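You operate a simulated robot arm through the tools that you are given. There is no shell and no other tool.

You run a simulated robot arm. Do the job below in one go: nothing can be reset, and whatever is moved stays where it is left.

## Task
Stop the drum when its display shows 3 turns.
Fine: first set 5 turns and slow pace and start it; use the side stop button, then put the brake on.
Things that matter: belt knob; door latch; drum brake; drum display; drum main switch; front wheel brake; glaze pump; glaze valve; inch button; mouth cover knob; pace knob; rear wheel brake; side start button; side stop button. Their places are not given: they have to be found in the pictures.

It is judged by the outcome, as a careful person would: the job done as asked, and still so three seconds after it is handed in. It fails if anything else is knocked over, pushed out of place, dropped, spilled or broken.

## Robot
A 7-joint arm with a fingered hand, fixed in place. Base frame: the origin is at the foot of the arm, x ahead of it, y to its left, z up. Readings come in cm, degrees, newtons and seconds.
Its first joint turns from -115.0 to 115.0 degrees. Payload 5 kg.
The TCP is the grasp point between the finger pads, 3.2 cm short of the fingertips. In the tool frame z runs along the fingers and y along their closing line. Largest opening 16 cm; the body of the gripper starts 8.9 cm behind the TCP. The gripper is a hand of 4 fingers: y runs from the thumb to the fingers, the wrist lies at [0, 0, -26.7] in the tool frame, and closing takes about 1.5 s.
Orientation is that of the tool frame in the base frame, as [roll, pitch, yaw] about the fixed x, y, z axes, in that order (R = Rz(yaw) Ry(pitch) Rx(roll)). With the fingers straight down and closing along the base's y, the tool's x points along the base's -x, its y along +y and its z along -z.

## Interface
- The arm moves only by the tool arm_command. Its argument "steps" is a list of rows, each a list of 6 numbers: the shift along the base's x, y, z in units of 500 mm (1.0 is 500 mm), then the turn, a rotation vector about the base's x, y, z in units of 90 degrees (1.0 is 90 degrees). In form: [[x, y, z, rx, ry, rz], ...]. A call has 1 to 20 rows; each row is the pose to reach, as a shift and turn from the pose commanded when the call began. "grip" is the finger opening in cm, from 0 to 16, set as the call begins (left out, the last holds). A call with a number of a shift or a turn outside -1 to 1 is refused whole. A row lasts 0.2 s, in which the tool goes at most 5 cm and 8.6 degrees; a call with a longer step from one row to the next is refused whole, and so is a gripper value outside its range. Where a pose cannot be reached the arm comes as near as it can. A force on the tool above 40 N (or 10 N above the force at the start of the call, whichever is more), or a blocked arm, ends the call early, and 0.2 s more pass. Each finger travels about 4.5 cm/s and halts on what it meets, pressing with about 33 N; the grip force reading is that of the motor and also rises with nothing between the fingers. The clock runs only during rows and for 0.2 s after the last one: add rows that repeat a pose to give the fingers time. The reply holds the time, the measured pose of the TCP, the force on the tool along the base axes, the opening and the grip force, in the units named above and with some noise, with the torque about the TCP (base axes, N m) and any sound that the robot's microphone picked up.
- Cameras (640 x 400 px; columns grow to the right, rows downward): "scene" is fixed at [4.88, -64.95, 149.24]; the picture's right is [0.82, -0.58, 0.00], its down [-0.18, -0.26, -0.95] and it looks along [0.55, 0.77, -0.31] (base axes); focal length 375 px, centre (320, 200). "wrist" rides on the gripper at [8, -0.4, -11.4] in the tool frame; the picture's right is [0.05, 1.00, 0.00], its down [-0.82, 0.04, -0.58] and it looks along [-0.58, 0.03, 0.82] (tool axes); focal length 265 px, centre (320, 200).
- get_image(camera): a new picture of that camera. The clock stands still meanwhile.
- move_column(by): slides the trunk up (or, below 0, down) by that many cm; the arm rides with it, the base frame stays. It gives what a move gives, with no picture.
- move_fingers(finger1, finger2, finger3, thumb_bend): sets how far each is bent, from 0 (flat) to 1 (curled in); at 0.3 the hand is open as for a grip, at 0.7 the pads meet at the TCP. One left out holds its place. A second passes; each finger stops where it meets its share of the squeeze, and holds until it gets a number again. A gripper value or a shape takes the hand back. It gives what a move gives, with no picture; readings hold the bend of each and the force on the fingers (four entries, about 0 where the hand has none), thumb and palm.
- preshape(shape): the hand has 4 fingers and takes this shape, open, in about a second: jaw (thumb against the fingers, like two jaws); tri (thumb and two fingers); tip (a fingertip pinch); poke (one finger out to press); point (the index stretched); flat (the hand flat); cup (the hand cupped); fist (a fist). The gripper value then closes the fingers along that shape, each until it touches; the sizes above hold for jaw. It gives what a move gives, with no picture.
- probe_pixels(camera, pixels): for up to 12 pixels [column, row] of the newest picture of that camera ("zoom" is the newest enlarged one), the place [x, y, z] in the base frame of the surface seen there, good to about 0.2 cm. The clock stands still meanwhile.
- enlarge(camera, box): a new picture of the part [left, top, right, bottom] of that camera's present view, enlarged. The clock stands still meanwhile.
- job_done(): hands the job in; it is judged then, once.

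Open the gripper and draw the arm clear of the work before you hand the job in, unless the task says otherwise.

The tools are called as name(argument=value, ...) on one line, values as JSON. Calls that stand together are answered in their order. arm_command: Moves the arm, as the interface text tells. Its arguments: {"type":"object","properties":{"steps":{"type":"array","items":{"type":"array","items":{"type":"number"}}},"grip":{"type":"number"}},"required":["steps"]} The other tools are called the same way: move_column (by) slides the trunk up or down; preshape (shape) gives the hand a shape; move_fingers (finger1, finger2, finger3, thumb_bend) moves the fingers one by one; get_image (camera) takes a picture; probe_pixels (camera, pixels) gives the place of the surface under pixels of a picture; enlarge (camera, box) takes an enlarged picture of a part of a camera's view; job_done () hands the job in.

At the start:

```text
time_s: 0.0
tool_pos: [35.56, 35.76, 129.19]
tcp_rot: [179.9, 0.0, -179.9]
wrist_force: [0.4, 0.2, -0.2]
torque: [-0.01, 0.02, 0.02]
gripper_width: 15.99
finger_force: 0.2
shape: jaw
bend: [0.3, 0.3, 0.3, 0.3]
finger forces: [0.0, 0.0, 0.1, 0.0, 0.1, 0.0]
trunk travel left (down, up): [-67.5, 31.5]
```

scene: 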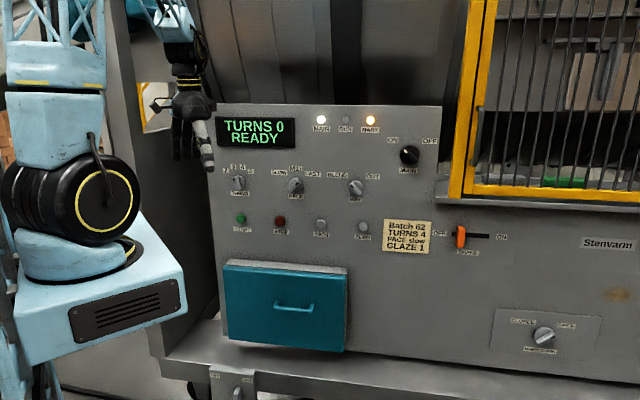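
wrist: 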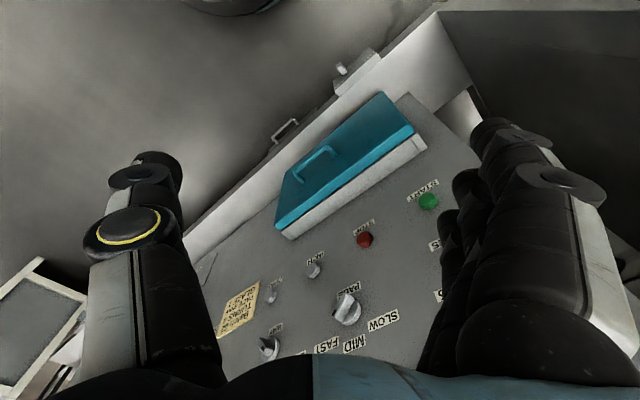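

The scene shows the control panel with the display at (255,132), the knobs at row ~185 and the buttons at row ~220. I'll enlarge these areas to read the labels.

enlarge(camera="scene", box=[200, 100, 440, 250])

enlarge(camera="scene", box=[400, 200, 640, 380])

enlarge(camera="scene", box=[160, 320, 320, 400])

```text
2.67 times, centred on (320, 175) of scene
```

zoom: 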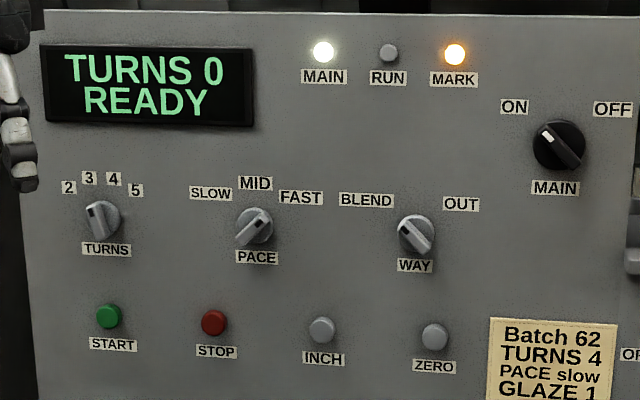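

```text
2.22 times, centred on (520, 290) of scene
```

zoom: 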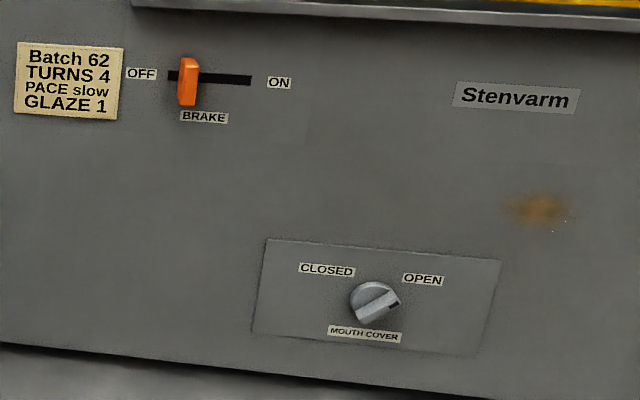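

```text
4.00 times, centred on (240, 360) of scene
```

zoom: 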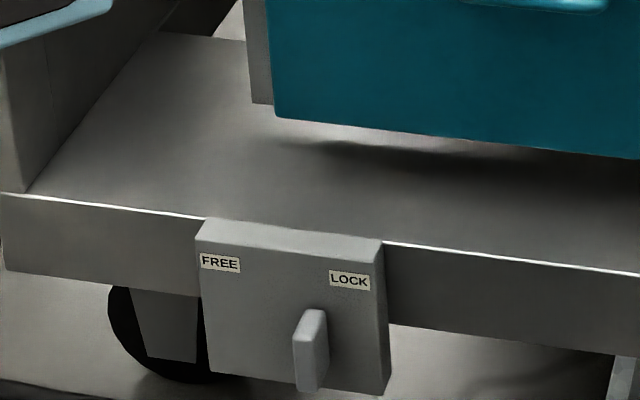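

Labels are readable; now I'll enlarge the knobs to see where their pointers stand, and look at the rest of the view for other controls.

enlarge(camera="scene", box=[215, 155, 315, 235])

probe_pixels(camera="zoom", pixels=[[20, 380], [600, 380], [150, 190], [510, 190], [168, 410], [410, 410], [60, 100], [400, 60], [128, 128], [128, 300], [160, 60], [500, 350]])

enlarge(camera="scene", box=[440, 0, 640, 230])

enlarge(camera="scene", box=[100, 0, 240, 200])

enlarge(camera="wrist", box=[180, 0, 500, 400])

```text
5.00 times, centred on (265, 195) of scene
```

zoom: 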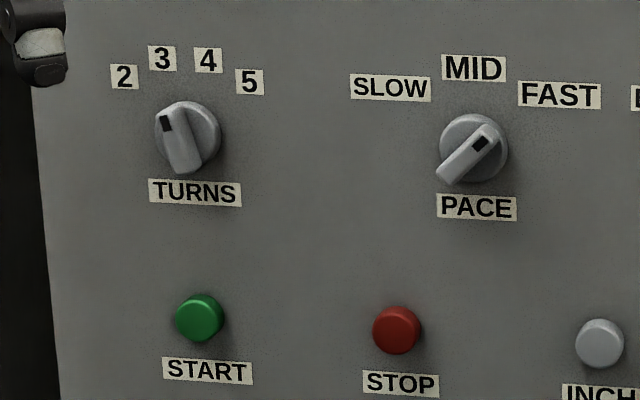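

```text
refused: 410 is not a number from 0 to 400
```

```text
1.74 times, centred on (540, 115) of scene
```

zoom: 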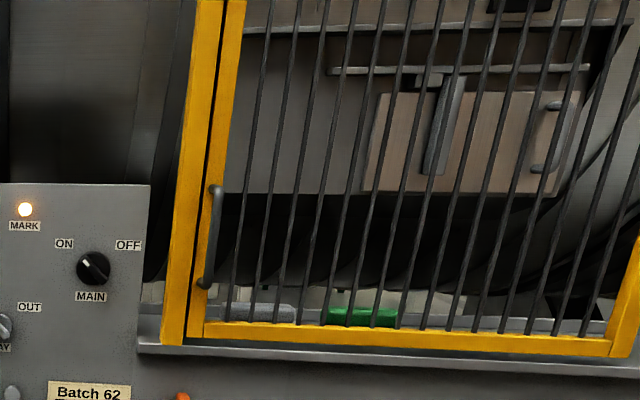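

```text
2.00 times, centred on (170, 100) of scene
```

zoom: 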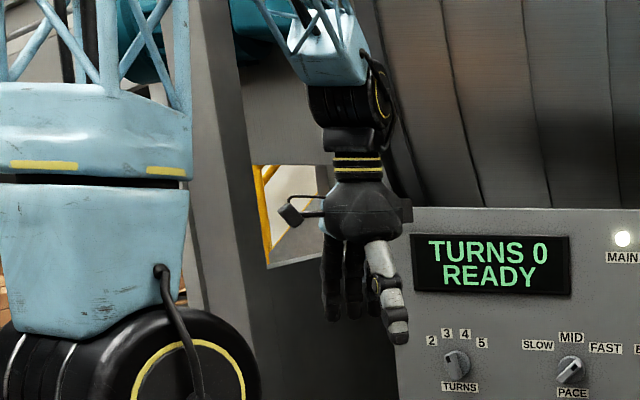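

```text
1.00 times, centred on (340, 200) of wrist (not enlarged: the box is as wide or as high as the picture)
```

zoom: 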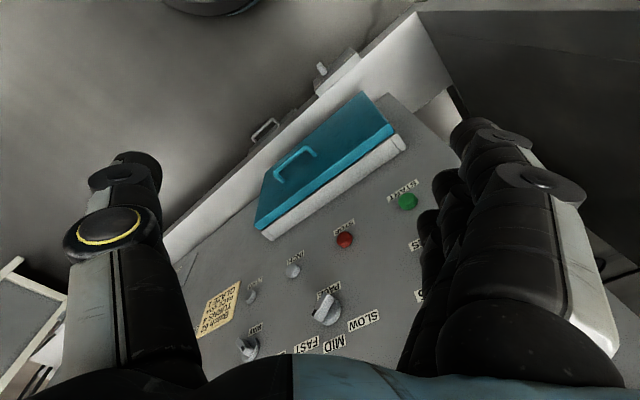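

The turns knob's mark points at 3 and the pace knob's between MID and FAST. I'll probe the panel for its geometry.

probe_pixels(camera="scene", pixels=[[225, 160], [430, 120], [230, 250], [430, 260], [238, 183], [295, 186], [241, 219], [280, 221], [460, 236], [355, 188], [410, 155], [321, 224]])

probe_pixels(camera="scene", pixels=[[178, 250], [130, 60], [155, 105], [150, 200], [236, 390], [290, 360], [540, 336], [480, 130], [545, 183], [400, 60], [300, 60], [620, 243]])

probe_pixels(camera="wrist", pixels=[[285, 130], [342, 68], [430, 60], [520, 80], [230, 60], [30, 310], [465, 110], [220, 5]])

```text
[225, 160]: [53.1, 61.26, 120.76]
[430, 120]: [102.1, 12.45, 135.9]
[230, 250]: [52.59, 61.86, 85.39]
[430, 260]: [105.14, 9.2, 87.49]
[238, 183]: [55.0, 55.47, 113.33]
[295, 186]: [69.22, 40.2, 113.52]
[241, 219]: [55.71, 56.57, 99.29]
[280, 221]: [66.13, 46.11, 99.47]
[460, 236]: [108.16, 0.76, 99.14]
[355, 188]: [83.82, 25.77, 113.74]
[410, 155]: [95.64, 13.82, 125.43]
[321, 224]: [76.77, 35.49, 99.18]
```

```text
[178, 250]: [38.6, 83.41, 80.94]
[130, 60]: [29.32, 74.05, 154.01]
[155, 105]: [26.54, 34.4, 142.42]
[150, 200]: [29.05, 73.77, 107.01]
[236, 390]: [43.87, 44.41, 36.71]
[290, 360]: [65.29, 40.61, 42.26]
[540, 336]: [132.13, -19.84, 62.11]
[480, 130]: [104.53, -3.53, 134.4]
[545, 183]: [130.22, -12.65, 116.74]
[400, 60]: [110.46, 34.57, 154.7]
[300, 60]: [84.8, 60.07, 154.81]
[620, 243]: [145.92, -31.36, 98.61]
```

```text
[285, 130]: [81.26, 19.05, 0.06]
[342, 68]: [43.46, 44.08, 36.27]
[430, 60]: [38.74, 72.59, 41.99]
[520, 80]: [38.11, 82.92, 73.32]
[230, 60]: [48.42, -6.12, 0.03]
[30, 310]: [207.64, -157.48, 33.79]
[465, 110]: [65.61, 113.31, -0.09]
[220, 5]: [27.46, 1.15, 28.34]
```

The panel plane is x+y≈114.4, facing the arm at 45°. I'll look for a separate side station on the left end of the machine and right end.

enlarge(camera="scene", box=[120, 60, 230, 130])

enlarge(camera="scene", box=[120, 180, 240, 400])

enlarge(camera="scene", box=[460, 100, 640, 212])

enlarge(camera="scene", box=[0, 0, 130, 80])

```text
5.71 times, centred on (175, 95) of scene
```

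zoom: 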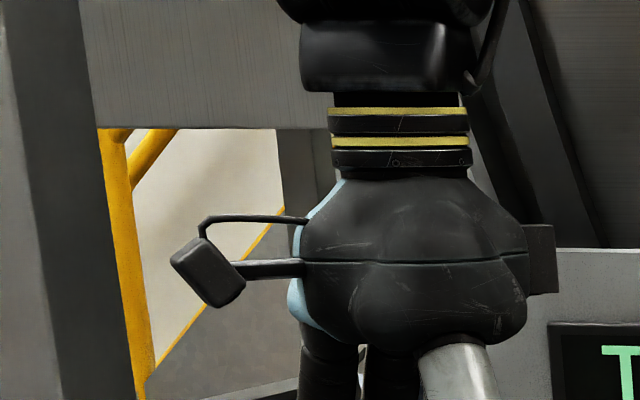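

```text
1.82 times, centred on (180, 290) of scene
```

zoom: 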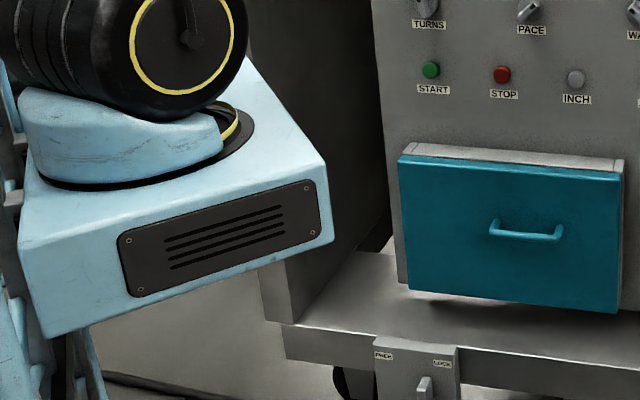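

```text
3.56 times, centred on (550, 156) of scene
```

zoom: 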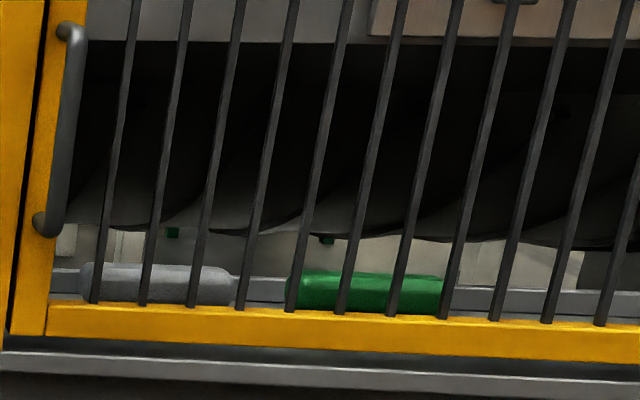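

```text
4.92 times, centred on (65, 40) of scene
```

zoom: 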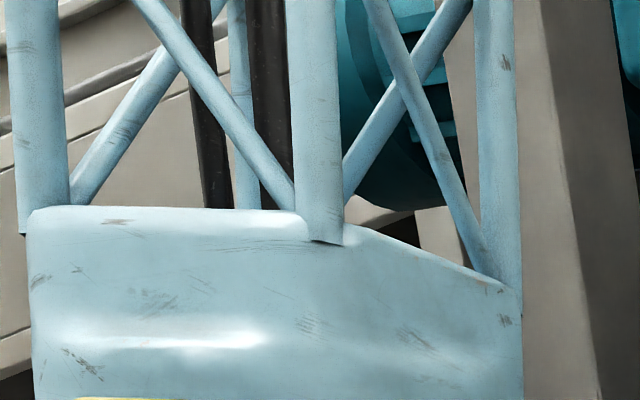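

No separate side buttons visible yet; I'll turn the hand level, pointing at the panel (45°), to survey closer with the wrist camera.

arm_command(steps=[[0.01, 0.01, 0, 0.0326, -0.0787, 0.0326], [0.02, 0.02, 0, 0.0652, -0.1573, 0.0652], [0.03, 0.03, 0, 0.0978, -0.236, 0.0978], [0.04, 0.04, 0, 0.1303, -0.3147, 0.1303], [0.05, 0.05, 0, 0.1629, -0.3933, 0.1629], [0.06, 0.06, 0, 0.1955, -0.472, 0.1955], [0.07, 0.07, 0, 0.2281, -0.5507, 0.2281], [0.08, 0.08, 0, 0.2607, -0.6293, 0.2607], [0.09, 0.09, 0, 0.2933, -0.708, 0.2933], [0.1, 0.1, 0, 0.3258, -0.7867, 0.3258], [0.1, 0.1, 0, 0.3584, -0.8653, 0.3584], [0.1, 0.1, 0, 0.391, -0.944, 0.391], [0.1, 0.1, 0, 0.391, -0.944, 0.391]])

get_image(camera="wrist")

get_image(camera="scene")

```text
time_s: 3.0
tool_pos: [48.45, 45.11, 132.45]
tcp_rot: [143.5, 88.7, -178.9]
wrist_force: [-1.0, -0.3, 0.2]
torque: [-0.02, 0.04, -0.06]
gripper_width: 16.0
finger_force: 0.0
shape: jaw
bend: [0.3, 0.3, 0.3, 0.3]
finger forces: [0.0, 0.0, 0.0, 0.0, 0.0, 0.0]
out of reach, approached as far as the arm can: row 7, 8, 9, 10, 11, 12, 13
trunk travel left (down, up): [-67.5, 31.5]
stopped in row 13: the arm was blocked; the commanded pose is now the measured one
```

```text
taken
```

wrist: 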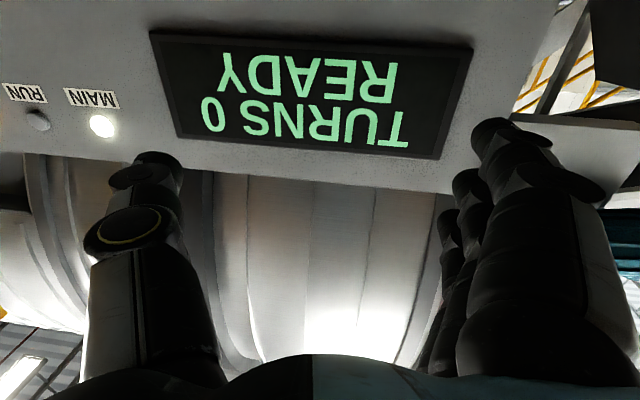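

```text
taken
```

scene: 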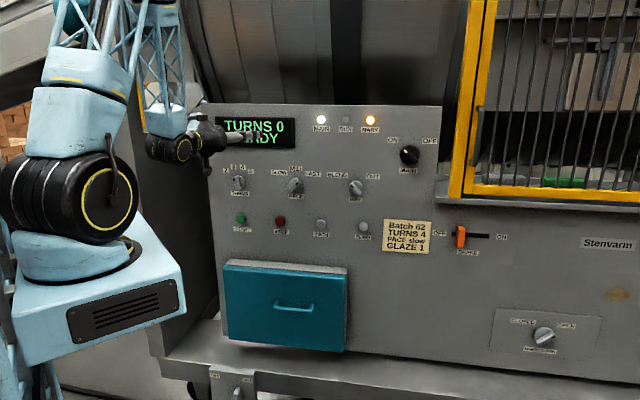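

The arm got blocked in the folded pose, but the view works. I'll probe the arm's shoulder and elbow to understand its geometry, and some areas in the wrist image.

probe_pixels(camera="scene", pixels=[[95, 195], [70, 250], [75, 80], [100, 300], [168, 148], [215, 140], [70, 130], [165, 60]])

enlarge(camera="wrist", box=[480, 0, 640, 130])

enlarge(camera="scene", box=[0, 0, 230, 160])

```text
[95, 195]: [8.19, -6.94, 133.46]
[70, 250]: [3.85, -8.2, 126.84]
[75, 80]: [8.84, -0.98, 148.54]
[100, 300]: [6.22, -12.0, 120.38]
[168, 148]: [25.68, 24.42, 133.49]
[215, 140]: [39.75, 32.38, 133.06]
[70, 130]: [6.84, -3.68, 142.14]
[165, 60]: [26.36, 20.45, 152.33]
```

```text
3.08 times, centred on (560, 65) of wrist
```

zoom: 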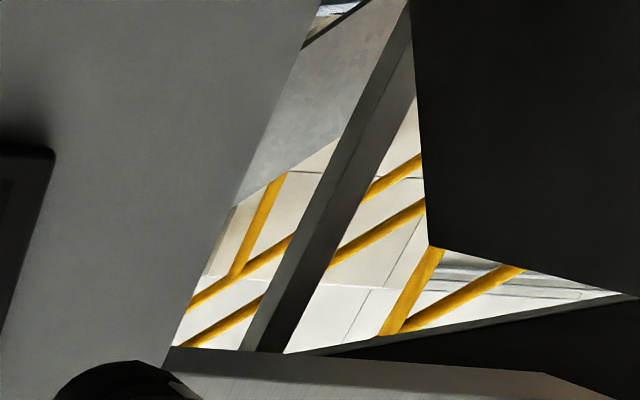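

```text
2.50 times, centred on (115, 80) of scene
```

zoom: 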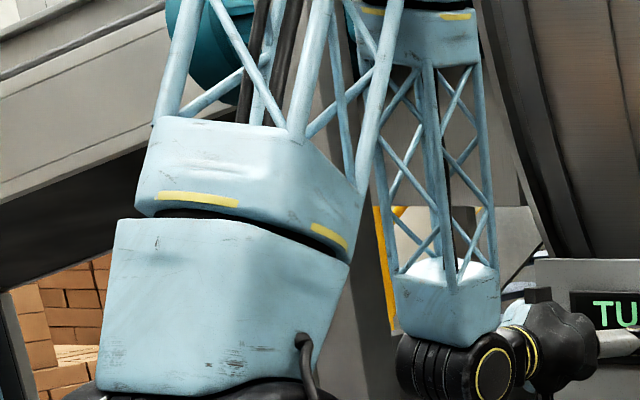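

Shoulder sits near z≈133, so working lower will unfold the arm. I'll swing left and down to look at the machine's left end for the side buttons.

arm_command(steps=[[-0.062, 0.0386, -0.0393, -0.0227, 0.01, 0.0445], [-0.124, 0.0771, -0.0786, -0.0454, 0.02, 0.089], [-0.186, 0.1157, -0.1179, -0.0681, 0.03, 0.1335], [-0.249, 0.1543, -0.1571, -0.0909, 0.04, 0.178], [-0.311, 0.1929, -0.1964, -0.1136, 0.05, 0.2225], [-0.373, 0.2314, -0.2357, -0.1363, 0.06, 0.267], [-0.435, 0.27, -0.275, -0.159, 0.07, 0.3115], [-0.497, 0.3086, -0.3143, -0.1817, 0.08, 0.356], [-0.559, 0.3471, -0.3536, -0.2044, 0.09, 0.4005], [-0.621, 0.3857, -0.3929, -0.2271, 0.1, 0.445], [-0.684, 0.4243, -0.4321, -0.2499, 0.11, 0.4895], [-0.746, 0.4629, -0.4714, -0.2726, 0.12, 0.534], [-0.808, 0.5014, -0.5107, -0.2953, 0.13, 0.5785], [-0.87, 0.54, -0.55, -0.318, 0.14, 0.623], [-0.87, 0.54, -0.55, -0.318, 0.14, 0.623]])

get_image(camera="wrist")

get_image(camera="scene")

```text
time_s: 6.2
tool_pos: [4.99, 72.37, 104.85]
tcp_rot: [178.7, 58.7, -86.8]
wrist_force: [-0.4, 0.0, -0.7]
torque: [0.03, 0.0, -0.01]
gripper_width: 16.01
finger_force: 0.2
shape: jaw
bend: [0.3, 0.3, 0.3, 0.3]
finger forces: [0.1, 0.1, 0.0, 0.0, 0.0, 0.0]
out of reach, approached as far as the arm can: row 1, 2, 3, 4, 5, 6, 7, 8, 9, 10, 11, 12, 13
trunk travel left (down, up): [-67.5, 31.5]
```

```text
taken
```

wrist: 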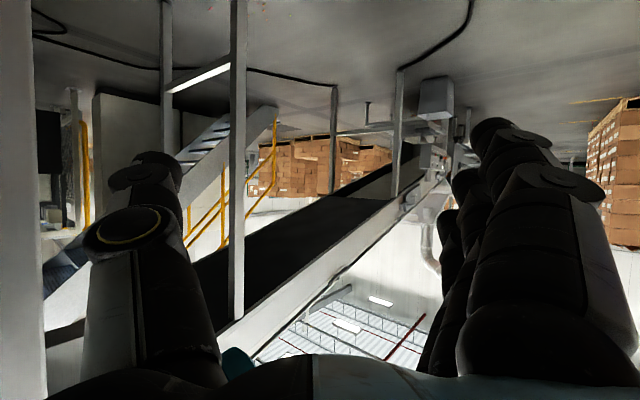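

```text
taken
```

scene: 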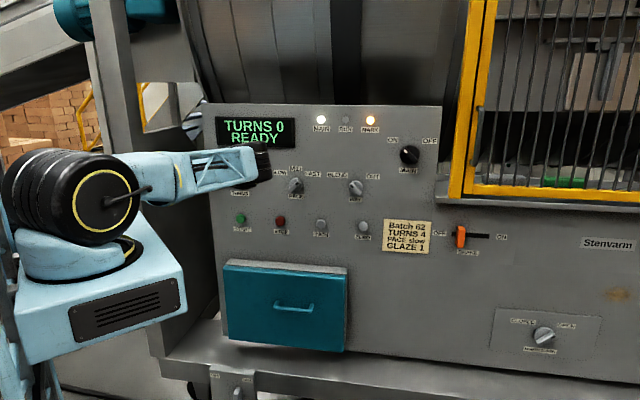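

The hand now looks along +y, past the left post. The elbow appears near the panel at (260,165), so I'll check its distance, and probe the boxes on the conveyor seen at (430,150).

probe_pixels(camera="scene", pixels=[[262, 165], [225, 168], [120, 200], [130, 60], [85, 50], [20, 70], [115, 130], [150, 60]])

probe_pixels(camera="wrist", pixels=[[15, 100], [430, 150], [435, 100], [400, 210], [290, 250], [65, 320], [235, 365], [40, 200], [237, 100]])

enlarge(camera="wrist", box=[370, 60, 490, 240])

enlarge(camera="wrist", box=[0, 60, 130, 340])

enlarge(camera="scene", box=[0, 0, 220, 140])

```text
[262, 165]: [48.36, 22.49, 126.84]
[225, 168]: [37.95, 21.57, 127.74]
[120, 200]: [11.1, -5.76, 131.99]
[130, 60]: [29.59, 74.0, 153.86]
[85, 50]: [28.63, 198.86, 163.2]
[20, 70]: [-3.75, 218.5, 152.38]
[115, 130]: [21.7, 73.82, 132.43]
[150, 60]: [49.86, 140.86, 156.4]
```

```text
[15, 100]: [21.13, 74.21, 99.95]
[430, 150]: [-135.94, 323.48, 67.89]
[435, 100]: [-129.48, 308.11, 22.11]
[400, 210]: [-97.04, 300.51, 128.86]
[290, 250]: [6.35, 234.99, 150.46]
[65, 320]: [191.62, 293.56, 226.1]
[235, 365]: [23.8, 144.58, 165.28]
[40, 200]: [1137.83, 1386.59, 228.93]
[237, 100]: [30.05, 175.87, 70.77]
```

```text
2.22 times, centred on (430, 150) of wrist
```

zoom: 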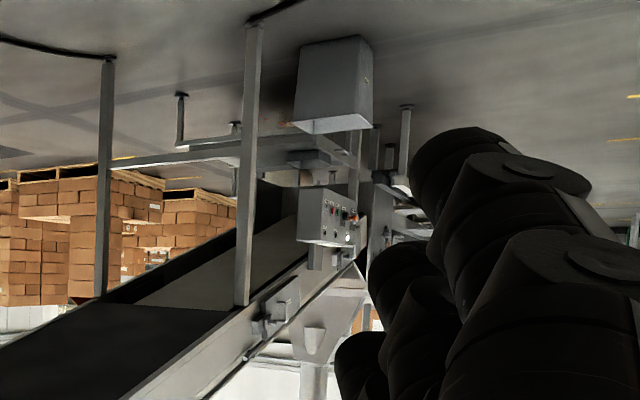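

```text
1.43 times, centred on (65, 200) of wrist
```

zoom: 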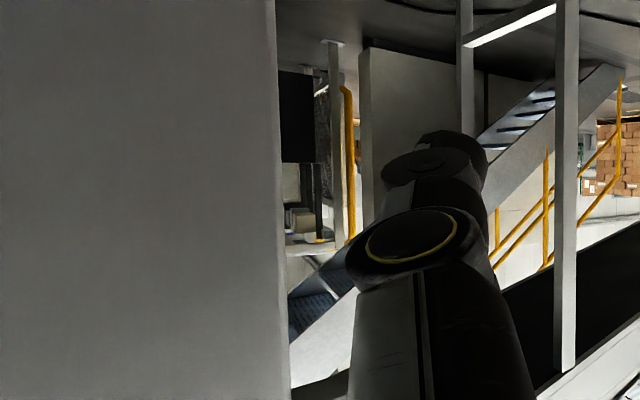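

```text
2.86 times, centred on (110, 70) of scene
```

zoom: 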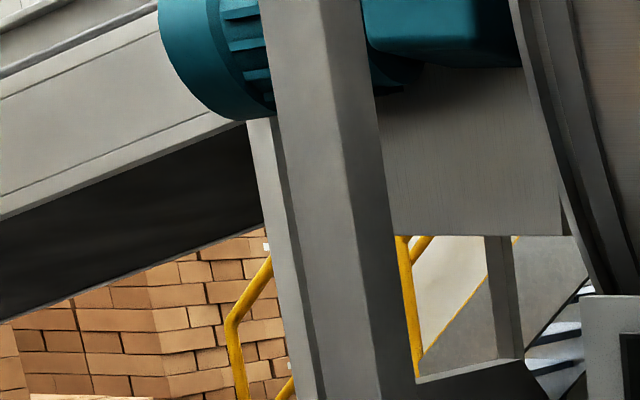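

The post front is bare, and the distant panel belongs to a background conveyor. I'll move further left and turn to look at the machine's left end face.

arm_command(steps=[[-0.034, 0.019, -0.01, -0.0141, 0.0076, -0.0699], [-0.068, 0.038, -0.02, -0.0282, 0.0152, -0.1398], [-0.102, 0.057, -0.03, -0.0423, 0.0228, -0.2097], [-0.136, 0.076, -0.04, -0.0564, 0.0304, -0.2796], [-0.17, 0.095, -0.05, -0.0705, 0.038, -0.3495], [-0.204, 0.114, -0.06, -0.0846, 0.0456, -0.4194], [-0.238, 0.133, -0.07, -0.0987, 0.0532, -0.4893], [-0.272, 0.152, -0.08, -0.1128, 0.0608, -0.5592], [-0.306, 0.171, -0.09, -0.1269, 0.0684, -0.6291], [-0.34, 0.19, -0.1, -0.141, 0.076, -0.699], [-0.34, 0.19, -0.1, -0.141, 0.076, -0.699]])

get_image(camera="wrist")

get_image(camera="scene")

```text
time_s: 8.6
tool_pos: [-11.77, 81.73, 99.77]
tcp_rot: [178.5, 45.2, -150.0]
wrist_force: [0.2, 0.2, 1.0]
torque: [-0.03, -0.01, -0.02]
gripper_width: 16.0
finger_force: 0.1
shape: jaw
bend: [0.3, 0.3, 0.3, 0.3]
finger forces: [0.1, 0.0, 0.1, 0.0, 0.0, 0.0]
trunk travel left (down, up): [-67.5, 31.5]
```

```text
taken
```

wrist: 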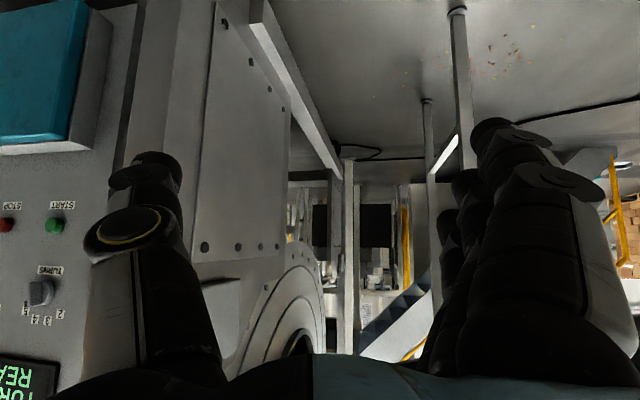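

```text
taken
```

scene: 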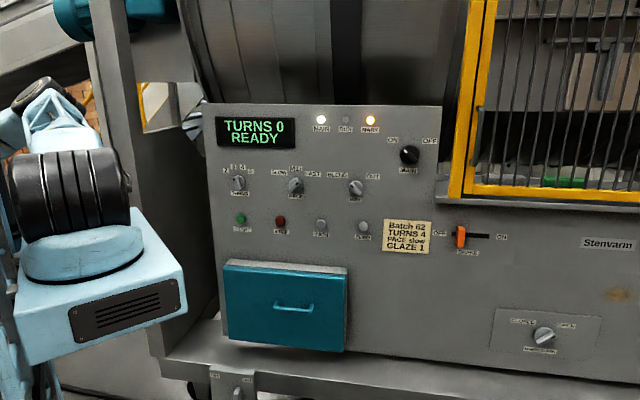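

I see a bolted plate at (240,140) and the panel at left. I'll enlarge and probe this view.

enlarge(camera="wrist", box=[90, 0, 350, 200])

enlarge(camera="wrist", box=[190, 180, 450, 370])

probe_pixels(camera="wrist", pixels=[[125, 60], [170, 60], [210, 60], [240, 140], [270, 140], [290, 60], [300, 300], [200, 300], [280, 20], [215, 300]])

```text
2.00 times, centred on (220, 100) of wrist
```

zoom: 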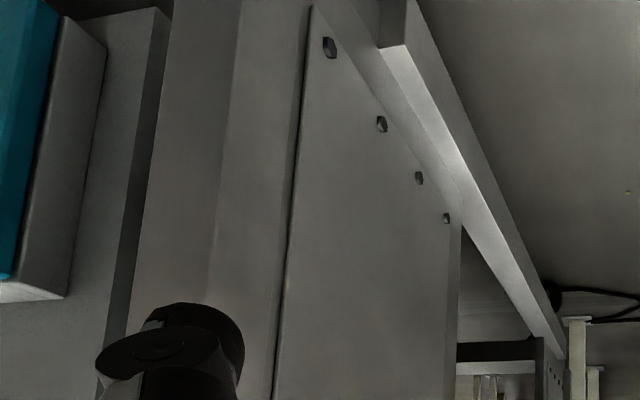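

```text
2.11 times, centred on (320, 275) of wrist
```

zoom: 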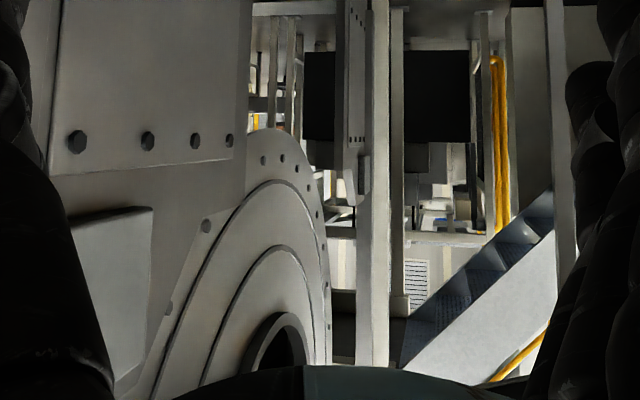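

```text
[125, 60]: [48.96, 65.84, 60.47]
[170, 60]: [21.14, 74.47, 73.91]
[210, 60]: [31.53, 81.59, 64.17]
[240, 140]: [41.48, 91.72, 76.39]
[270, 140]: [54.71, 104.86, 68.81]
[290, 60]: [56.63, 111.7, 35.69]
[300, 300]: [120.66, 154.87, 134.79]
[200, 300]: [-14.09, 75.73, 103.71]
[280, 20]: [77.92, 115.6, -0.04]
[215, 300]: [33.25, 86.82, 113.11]
```

There's a box-like plate protruding on the left end at (215,300) ≈ (33,87,113), partly hidden by the thumb. I'll raise the hand 22 cm to see it.

arm_command(steps=[[0, 0, 0.09, 0, 0, 0], [0, 0, 0.18, 0, 0, 0], [0, 0, 0.27, 0, 0, 0], [0, 0, 0.36, 0, 0, 0], [0, 0, 0.44, 0, 0, 0], [0, 0, 0.44, 0, 0, 0]])

get_image(camera="wrist")

enlarge(camera="wrist", box=[180, 60, 340, 360])

```text
time_s: 10.0
tool_pos: [-9.84, 81.68, 120.41]
tcp_rot: [179.7, 44.9, -150.5]
wrist_force: [0.0, 0.0, -0.6]
torque: [0.01, -0.03, 0.0]
gripper_width: 16.01
finger_force: 0.1
shape: jaw
bend: [0.3, 0.3, 0.3, 0.3]
finger forces: [0.1, 0.1, 0.0, 0.1, 0.1, 0.0]
trunk travel left (down, up): [-67.5, 31.5]
```

```text
taken
```

wrist: 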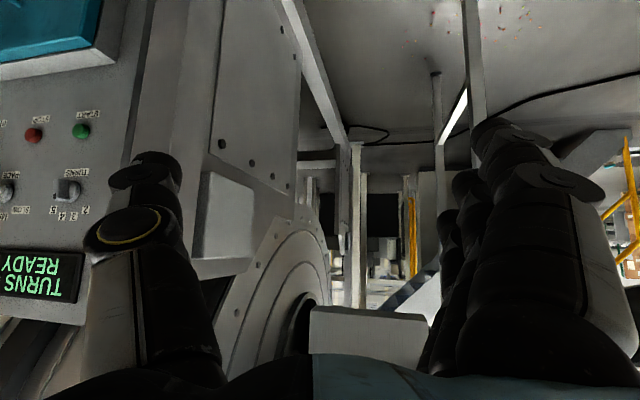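

```text
1.33 times, centred on (260, 210) of wrist
```

zoom: 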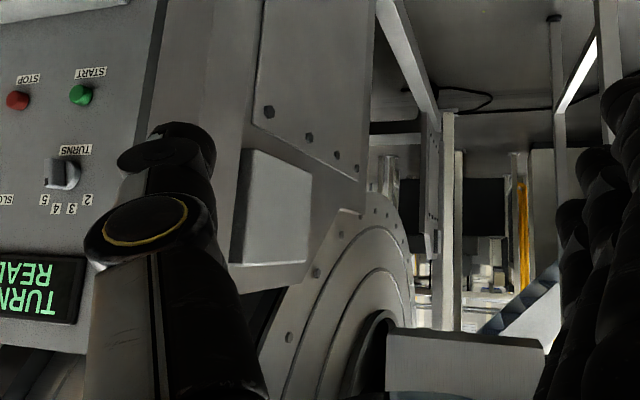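

The left-end box is blank: no buttons there. I'll swing back across to survey the right side, passing in front of the panel with clearance.

arm_command(steps=[[0.0643, -0.0529, -0.0286, 0, 0, 0], [0.1286, -0.1057, -0.0571, 0, 0, 0], [0.1929, -0.1586, -0.0857, 0, 0, 0], [0.2571, -0.2114, -0.1143, 0, 0, 0], [0.3214, -0.2643, -0.1429, 0, 0, 0], [0.3857, -0.3171, -0.1714, 0, 0, 0], [0.45, -0.37, -0.2, 0, 0, 0], [0.5143, -0.4229, -0.2286, 0, 0, 0], [0.5786, -0.4757, -0.2571, 0, 0, 0], [0.6429, -0.5286, -0.2857, 0, 0, 0], [0.7071, -0.5814, -0.3143, 0, 0, 0], [0.7714, -0.6343, -0.3429, 0, 0, 0], [0.8357, -0.6871, -0.3714, 0, 0, 0], [0.9, -0.74, -0.4, 0, 0, 0]])

get_image(camera="wrist")

get_image(camera="scene")

```text
time_s: 13.0
tool_pos: [33.1, 44.5, 101.95]
tcp_rot: [178.7, 45.2, -150.0]
wrist_force: [1.4, -0.6, -0.1]
torque: [0.0, 0.05, 0.01]
gripper_width: 16.03
finger_force: 0.1
shape: jaw
bend: [0.3, 0.3, 0.3, 0.3]
finger forces: [0.0, 0.0, 0.1, 0.1, 0.0, 0.1]
trunk travel left (down, up): [-67.5, 31.5]
```

```text
taken
```

wrist: 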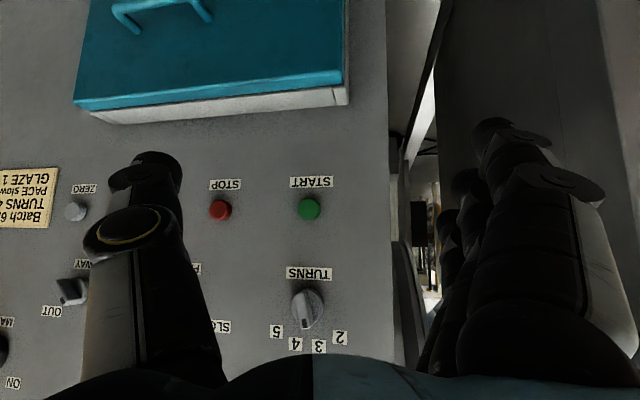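

```text
taken
```

scene: 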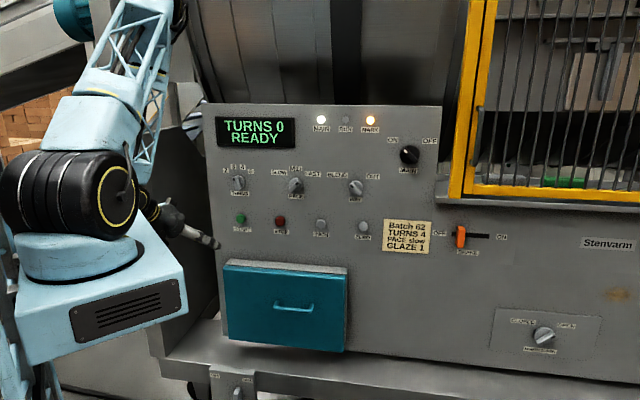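

Now I'll continue to the right to view that side of the machine.

arm_command(steps=[[0.0386, -0.0921, 0.0143, 0.0013, -0.0037, -0.0155], [0.0771, -0.1843, 0.0286, 0.0027, -0.0074, -0.031], [0.1157, -0.2764, 0.0429, 0.004, -0.0111, -0.0465], [0.1543, -0.3686, 0.0571, 0.0054, -0.0149, -0.062], [0.1929, -0.4607, 0.0714, 0.0068, -0.0186, -0.0775], [0.2314, -0.5529, 0.0857, 0.0081, -0.0223, -0.093], [0.27, -0.645, 0.1, 0.0095, -0.026, -0.1085], [0.3086, -0.7371, 0.1143, 0.0108, -0.0297, -0.124], [0.3471, -0.8293, 0.1286, 0.0122, -0.0334, -0.1395], [0.3857, -0.9214, 0.1429, 0.0135, -0.0371, -0.155], [0.4243, -0.99, 0.1571, 0.0149, -0.0409, -0.1705], [0.5, -0.99, 0.17, 0.0162, -0.0446, -0.186], [0.54, -0.99, 0.18, 0.0176, -0.0483, -0.2015], [0.54, -0.99, 0.2, 0.019, -0.052, -0.217], [0.54, -0.99, 0.2, 0.019, -0.052, -0.217]])

get_image(camera="wrist")

get_image(camera="scene")

```text
refused: row 1 steps farther than a row can; nothing moved
```

```text
taken
```

wrist: 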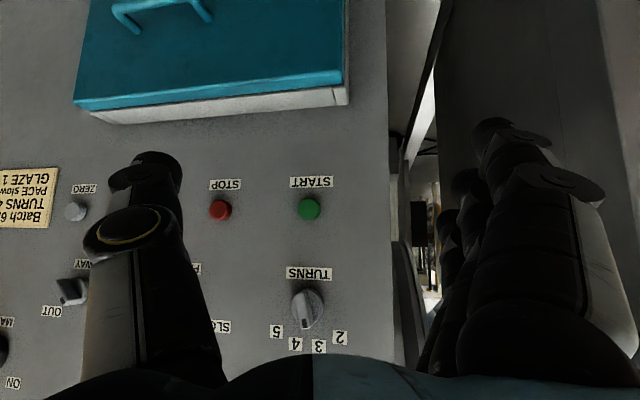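

```text
taken
```

scene: 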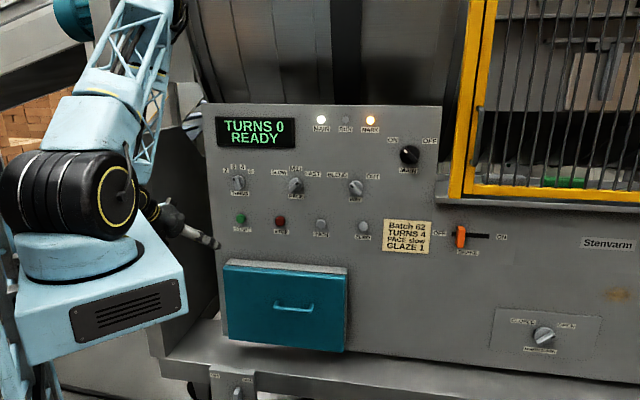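

The row step was just over 5 cm; I'll resend with slightly smaller steps.

arm_command(steps=[[0.036, -0.085, 0.013, 0.0013, -0.0037, -0.0155], [0.072, -0.17, 0.026, 0.0027, -0.0074, -0.031], [0.108, -0.255, 0.039, 0.004, -0.0111, -0.0465], [0.144, -0.34, 0.052, 0.0054, -0.0149, -0.062], [0.18, -0.425, 0.065, 0.0068, -0.0186, -0.0775], [0.216, -0.51, 0.078, 0.0081, -0.0223, -0.093], [0.252, -0.595, 0.091, 0.0095, -0.026, -0.1085], [0.288, -0.68, 0.104, 0.0108, -0.0297, -0.124], [0.324, -0.765, 0.117, 0.0122, -0.0334, -0.1395], [0.36, -0.85, 0.13, 0.0135, -0.0371, -0.155], [0.396, -0.93, 0.143, 0.0149, -0.0409, -0.1705], [0.45, -0.99, 0.15, 0.0162, -0.0446, -0.186], [0.5, -0.99, 0.16, 0.0176, -0.0483, -0.2015], [0.54, -0.99, 0.17, 0.019, -0.052, -0.217], [0.54, -0.99, 0.17, 0.019, -0.052, -0.217]])

get_image(camera="wrist")

get_image(camera="scene")

```text
time_s: 16.2
tool_pos: [60.58, -3.67, 109.99]
tcp_rot: [178.5, 50.1, -168.3]
wrist_force: [-0.5, -6.1, 0.9]
torque: [0.4, 0.09, 0.43]
gripper_width: 16.02
finger_force: 0.0
shape: jaw
bend: [0.3, 0.3, 0.3, 0.3]
finger forces: [0.0, 0.0, 0.1, 0.1, 0.1, 0.0]
out of reach, approached as far as the arm can: row 1, 2, 3, 4, 5, 6, 7, 8, 9, 10, 11, 12, 13
trunk travel left (down, up): [-67.5, 31.5]
```

```text
taken
```

wrist: 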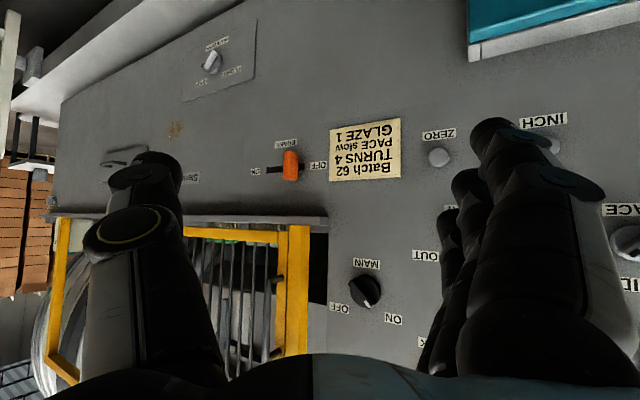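

```text
taken
```

scene: 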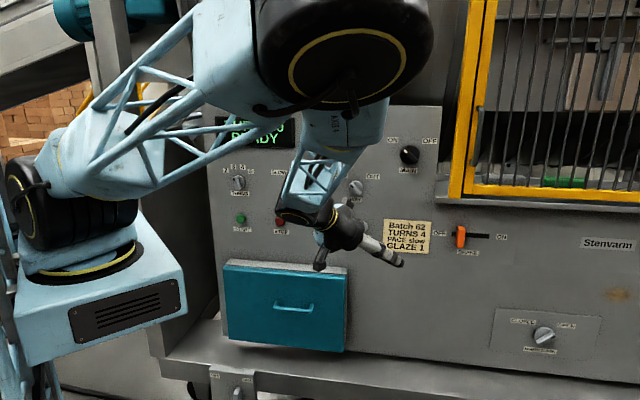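

In the wrist view there's something at (125,155) near the Stenvarm plate and at (50,205). Enlarging.

enlarge(camera="wrist", box=[0, 60, 180, 240])

enlarge(camera="wrist", box=[220, 110, 400, 230])

probe_pixels(camera="wrist", pixels=[[125, 155], [50, 203], [290, 165], [270, 250], [65, 120], [35, 60], [212, 62], [15, 70], [262, 170], [310, 165]])

```text
2.22 times, centred on (90, 150) of wrist
```

zoom: 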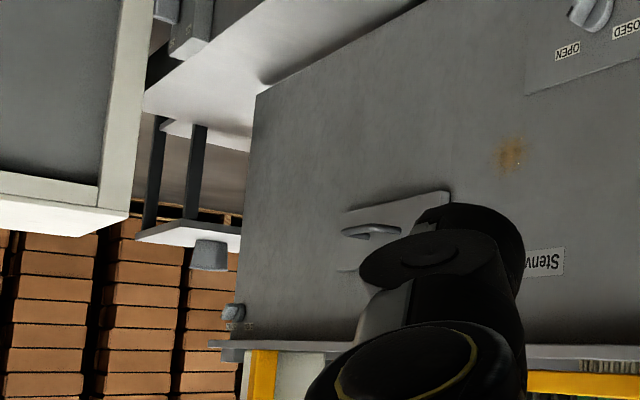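

```text
3.33 times, centred on (310, 170) of wrist
```

zoom: 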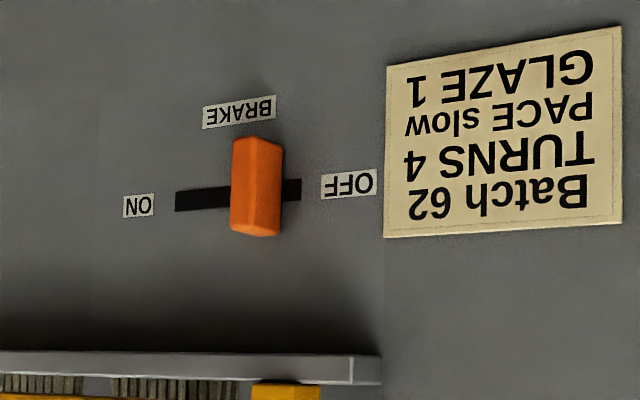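

```text
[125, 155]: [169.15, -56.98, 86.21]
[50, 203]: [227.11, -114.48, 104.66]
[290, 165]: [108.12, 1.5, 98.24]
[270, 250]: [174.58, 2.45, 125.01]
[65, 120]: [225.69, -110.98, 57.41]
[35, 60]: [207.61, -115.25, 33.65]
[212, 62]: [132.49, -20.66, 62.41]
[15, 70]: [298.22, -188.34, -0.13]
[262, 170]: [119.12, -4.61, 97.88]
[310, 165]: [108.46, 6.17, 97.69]
```

Those far-right items (~(227,-114)) are well beyond reach. I'll look further to the right (heading −45°) in case a side station stands there.

arm_command(steps=[[-0.018, -0.06, -0.008, 0, 0, -0.0525], [-0.035, -0.121, -0.017, 0, 0, -0.105], [-0.053, -0.181, -0.025, 0, 0, -0.1575], [-0.07, -0.242, -0.033, 0, 0, -0.21], [-0.088, -0.302, -0.042, 0, 0, -0.2625], [-0.106, -0.363, -0.05, 0, 0, -0.315], [-0.124, -0.423, -0.058, 0, 0, -0.3675], [-0.141, -0.484, -0.067, 0, 0, -0.42], [-0.159, -0.544, -0.075, 0, 0, -0.4725], [-0.177, -0.605, -0.083, 0, 0, -0.525], [-0.194, -0.665, -0.092, 0, 0, -0.5775], [-0.212, -0.726, -0.1, 0, 0, -0.63], [-0.212, -0.726, -0.1, 0, 0, -0.63]])

get_image(camera="wrist")

get_image(camera="scene")

```text
time_s: 19.0
tool_pos: [49.64, -41.31, 105.21]
tcp_rot: [178.7, 50.1, 133.8]
wrist_force: [0.9, -0.1, 0.2]
torque: [0.01, -0.03, 0.02]
gripper_width: 16.03
finger_force: 0.0
shape: jaw
bend: [0.3, 0.3, 0.3, 0.3]
finger forces: [0.0, 0.0, 0.0, 0.0, 0.0, 0.1]
out of reach, approached as far as the arm can: row 1, 2, 3, 4, 5, 6, 7
trunk travel left (down, up): [-67.5, 31.5]
```

```text
taken
```

wrist: 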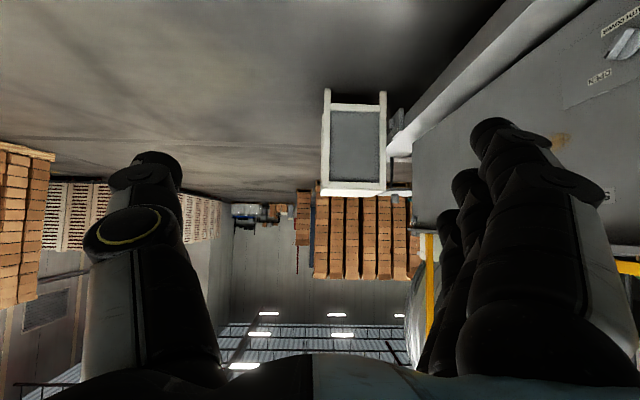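

```text
taken
```

scene: 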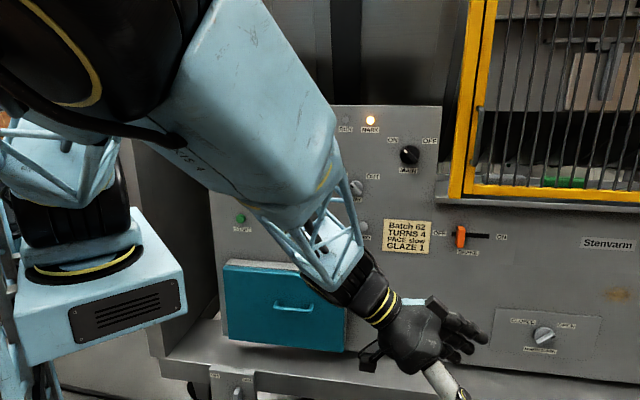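

No side station here either, so the START/STOP buttons on this machine-side panel are the only reachable ones. I'll swing back in an arc to face the panel.

arm_command(steps=[[0.025, 0.083, 0, 0, 0, 0.0511], [0.05, 0.165, 0, 0, 0, 0.1022], [0.074, 0.248, 0, 0, 0, 0.1533], [0.099, 0.33, 0, 0, 0, 0.2044], [0.124, 0.413, 0, 0, 0, 0.2555], [0.149, 0.496, 0, 0, 0, 0.3066], [0.174, 0.578, 0, 0, 0, 0.3577], [0.198, 0.661, 0, 0, 0, 0.4088], [0.223, 0.743, 0, 0, 0, 0.4599], [0.248, 0.826, 0, 0, 0, 0.511], [0.248, 0.826, 0, 0, 0, 0.511]])

arm_command(steps=[[-0.033, 0.08, 0, 0, 0, 0.0455], [-0.065, 0.16, 0, 0, 0, 0.0909], [-0.098, 0.24, 0, 0, 0, 0.1364], [-0.131, 0.32, 0, 0, 0, 0.1818], [-0.164, 0.4, 0, 0, 0, 0.2273], [-0.196, 0.48, 0, 0, 0, 0.2727], [-0.229, 0.56, 0, 0, 0, 0.3182], [-0.262, 0.64, 0, 0, 0, 0.3636], [-0.295, 0.72, 0, 0, 0, 0.4091], [-0.327, 0.8, 0, 0, 0, 0.4545], [-0.36, 0.88, 0, 0, 0, 0.5], [-0.36, 0.88, 0, 0, 0, 0.5]])

get_image(camera="scene")

get_image(camera="wrist")

```text
time_s: 21.4
tool_pos: [62.06, -0.05, 105.65]
tcp_rot: [178.7, 50.2, 179.9]
wrist_force: [-0.3, -0.2, 0.1]
torque: [0.03, 0.01, -0.02]
gripper_width: 16.02
finger_force: 0.0
shape: jaw
bend: [0.3, 0.3, 0.3, 0.3]
finger forces: [0.0, 0.1, 0.0, 0.0, 0.0, 0.0]
out of reach, approached as far as the arm can: row 4, 5, 6, 7, 8
trunk travel left (down, up): [-67.5, 31.5]
```

```text
time_s: 24.0
tool_pos: [43.76, 43.98, 104.91]
tcp_rot: [178.7, 50.1, -135.1]
wrist_force: [-0.7, 0.7, 0.4]
torque: [-0.01, -0.01, 0.0]
gripper_width: 15.99
finger_force: 0.0
shape: jaw
bend: [0.3, 0.3, 0.3, 0.3]
finger forces: [0.0, 0.0, 0.0, 0.0, 0.0, 0.0]
out of reach, approached as far as the arm can: row 1, 2, 3, 4, 5, 6, 7, 8
trunk travel left (down, up): [-67.5, 31.5]
```

```text
taken
```

scene: 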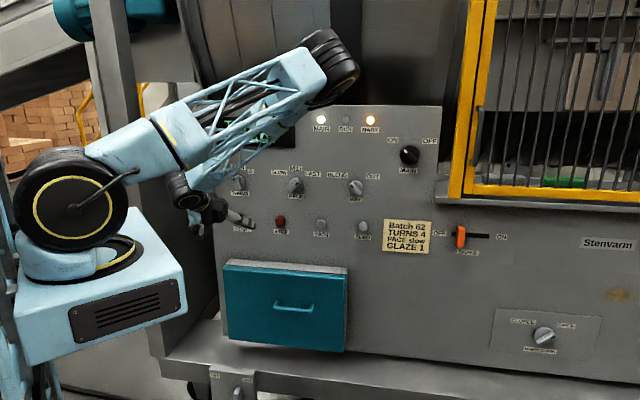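

```text
taken
```

wrist: 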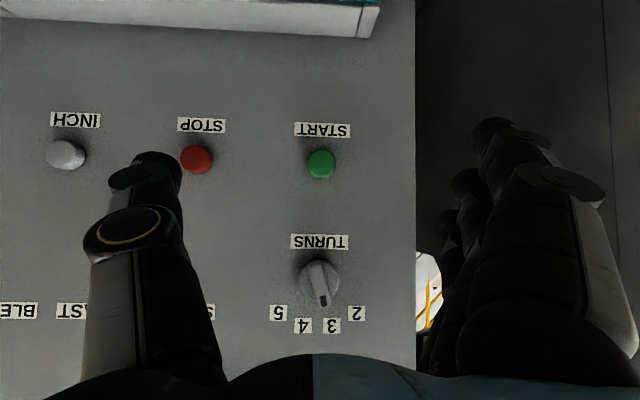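

The hand faces the panel with turns knob at (320,285), pointing at 3. The elbow sits at scene (330,70), hiding the display; I'll check its clearance.

probe_pixels(camera="scene", pixels=[[335, 65], [300, 70], [250, 110], [190, 185], [165, 140], [80, 180]])

probe_pixels(camera="wrist", pixels=[[321, 262], [322, 295], [310, 285], [335, 285], [321, 163], [195, 158], [350, 262], [290, 262]])

enlarge(camera="wrist", box=[250, 230, 390, 345])

```text
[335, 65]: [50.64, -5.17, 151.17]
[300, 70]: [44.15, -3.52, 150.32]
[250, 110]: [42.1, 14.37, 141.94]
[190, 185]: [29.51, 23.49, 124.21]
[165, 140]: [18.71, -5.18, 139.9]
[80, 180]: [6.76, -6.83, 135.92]
```

```text
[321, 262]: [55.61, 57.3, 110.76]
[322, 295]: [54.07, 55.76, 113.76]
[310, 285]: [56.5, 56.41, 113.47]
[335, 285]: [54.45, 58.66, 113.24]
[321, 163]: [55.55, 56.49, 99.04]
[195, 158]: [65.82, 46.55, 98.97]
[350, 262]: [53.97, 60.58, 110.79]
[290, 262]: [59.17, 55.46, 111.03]
```

```text
3.48 times, centred on (320, 288) of wrist
```

zoom: 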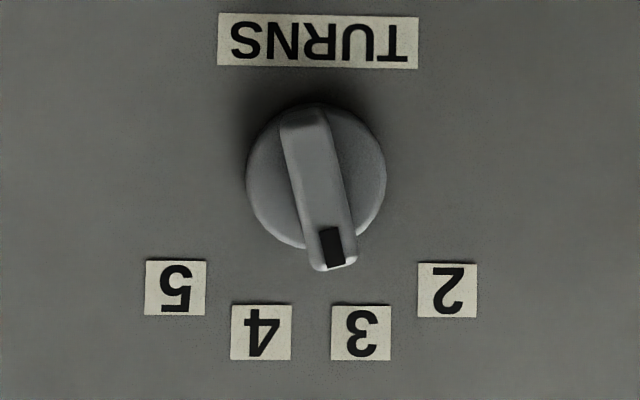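

Elbow is well clear. I'll measure the turns knob's bar and disc precisely from this zoom.

probe_pixels(camera="zoom", pixels=[[318, 190], [305, 125], [332, 245], [295, 180], [340, 180], [260, 190], [372, 180], [316, 185], [285, 220], [360, 140]])

enlarge(camera="scene", box=[260, 165, 330, 210])

probe_pixels(camera="zoom", pixels=[[320, 200], [300, 225], [345, 165], [290, 170], [360, 215], [325, 205]])

```text
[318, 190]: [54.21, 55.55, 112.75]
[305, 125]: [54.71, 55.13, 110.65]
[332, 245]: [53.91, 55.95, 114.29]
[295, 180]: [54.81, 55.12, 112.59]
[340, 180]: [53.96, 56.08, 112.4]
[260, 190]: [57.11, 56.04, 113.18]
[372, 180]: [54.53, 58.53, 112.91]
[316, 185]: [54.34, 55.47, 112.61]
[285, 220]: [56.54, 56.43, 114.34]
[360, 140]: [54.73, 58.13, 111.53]
```

```text
8.89 times, centred on (295, 188) of scene
```

zoom: 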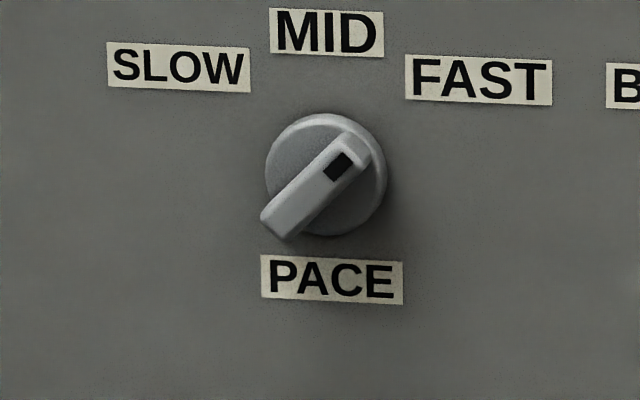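

```text
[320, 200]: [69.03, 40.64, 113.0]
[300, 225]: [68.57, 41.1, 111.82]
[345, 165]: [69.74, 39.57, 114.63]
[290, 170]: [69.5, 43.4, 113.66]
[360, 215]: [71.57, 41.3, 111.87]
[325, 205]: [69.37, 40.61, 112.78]
```

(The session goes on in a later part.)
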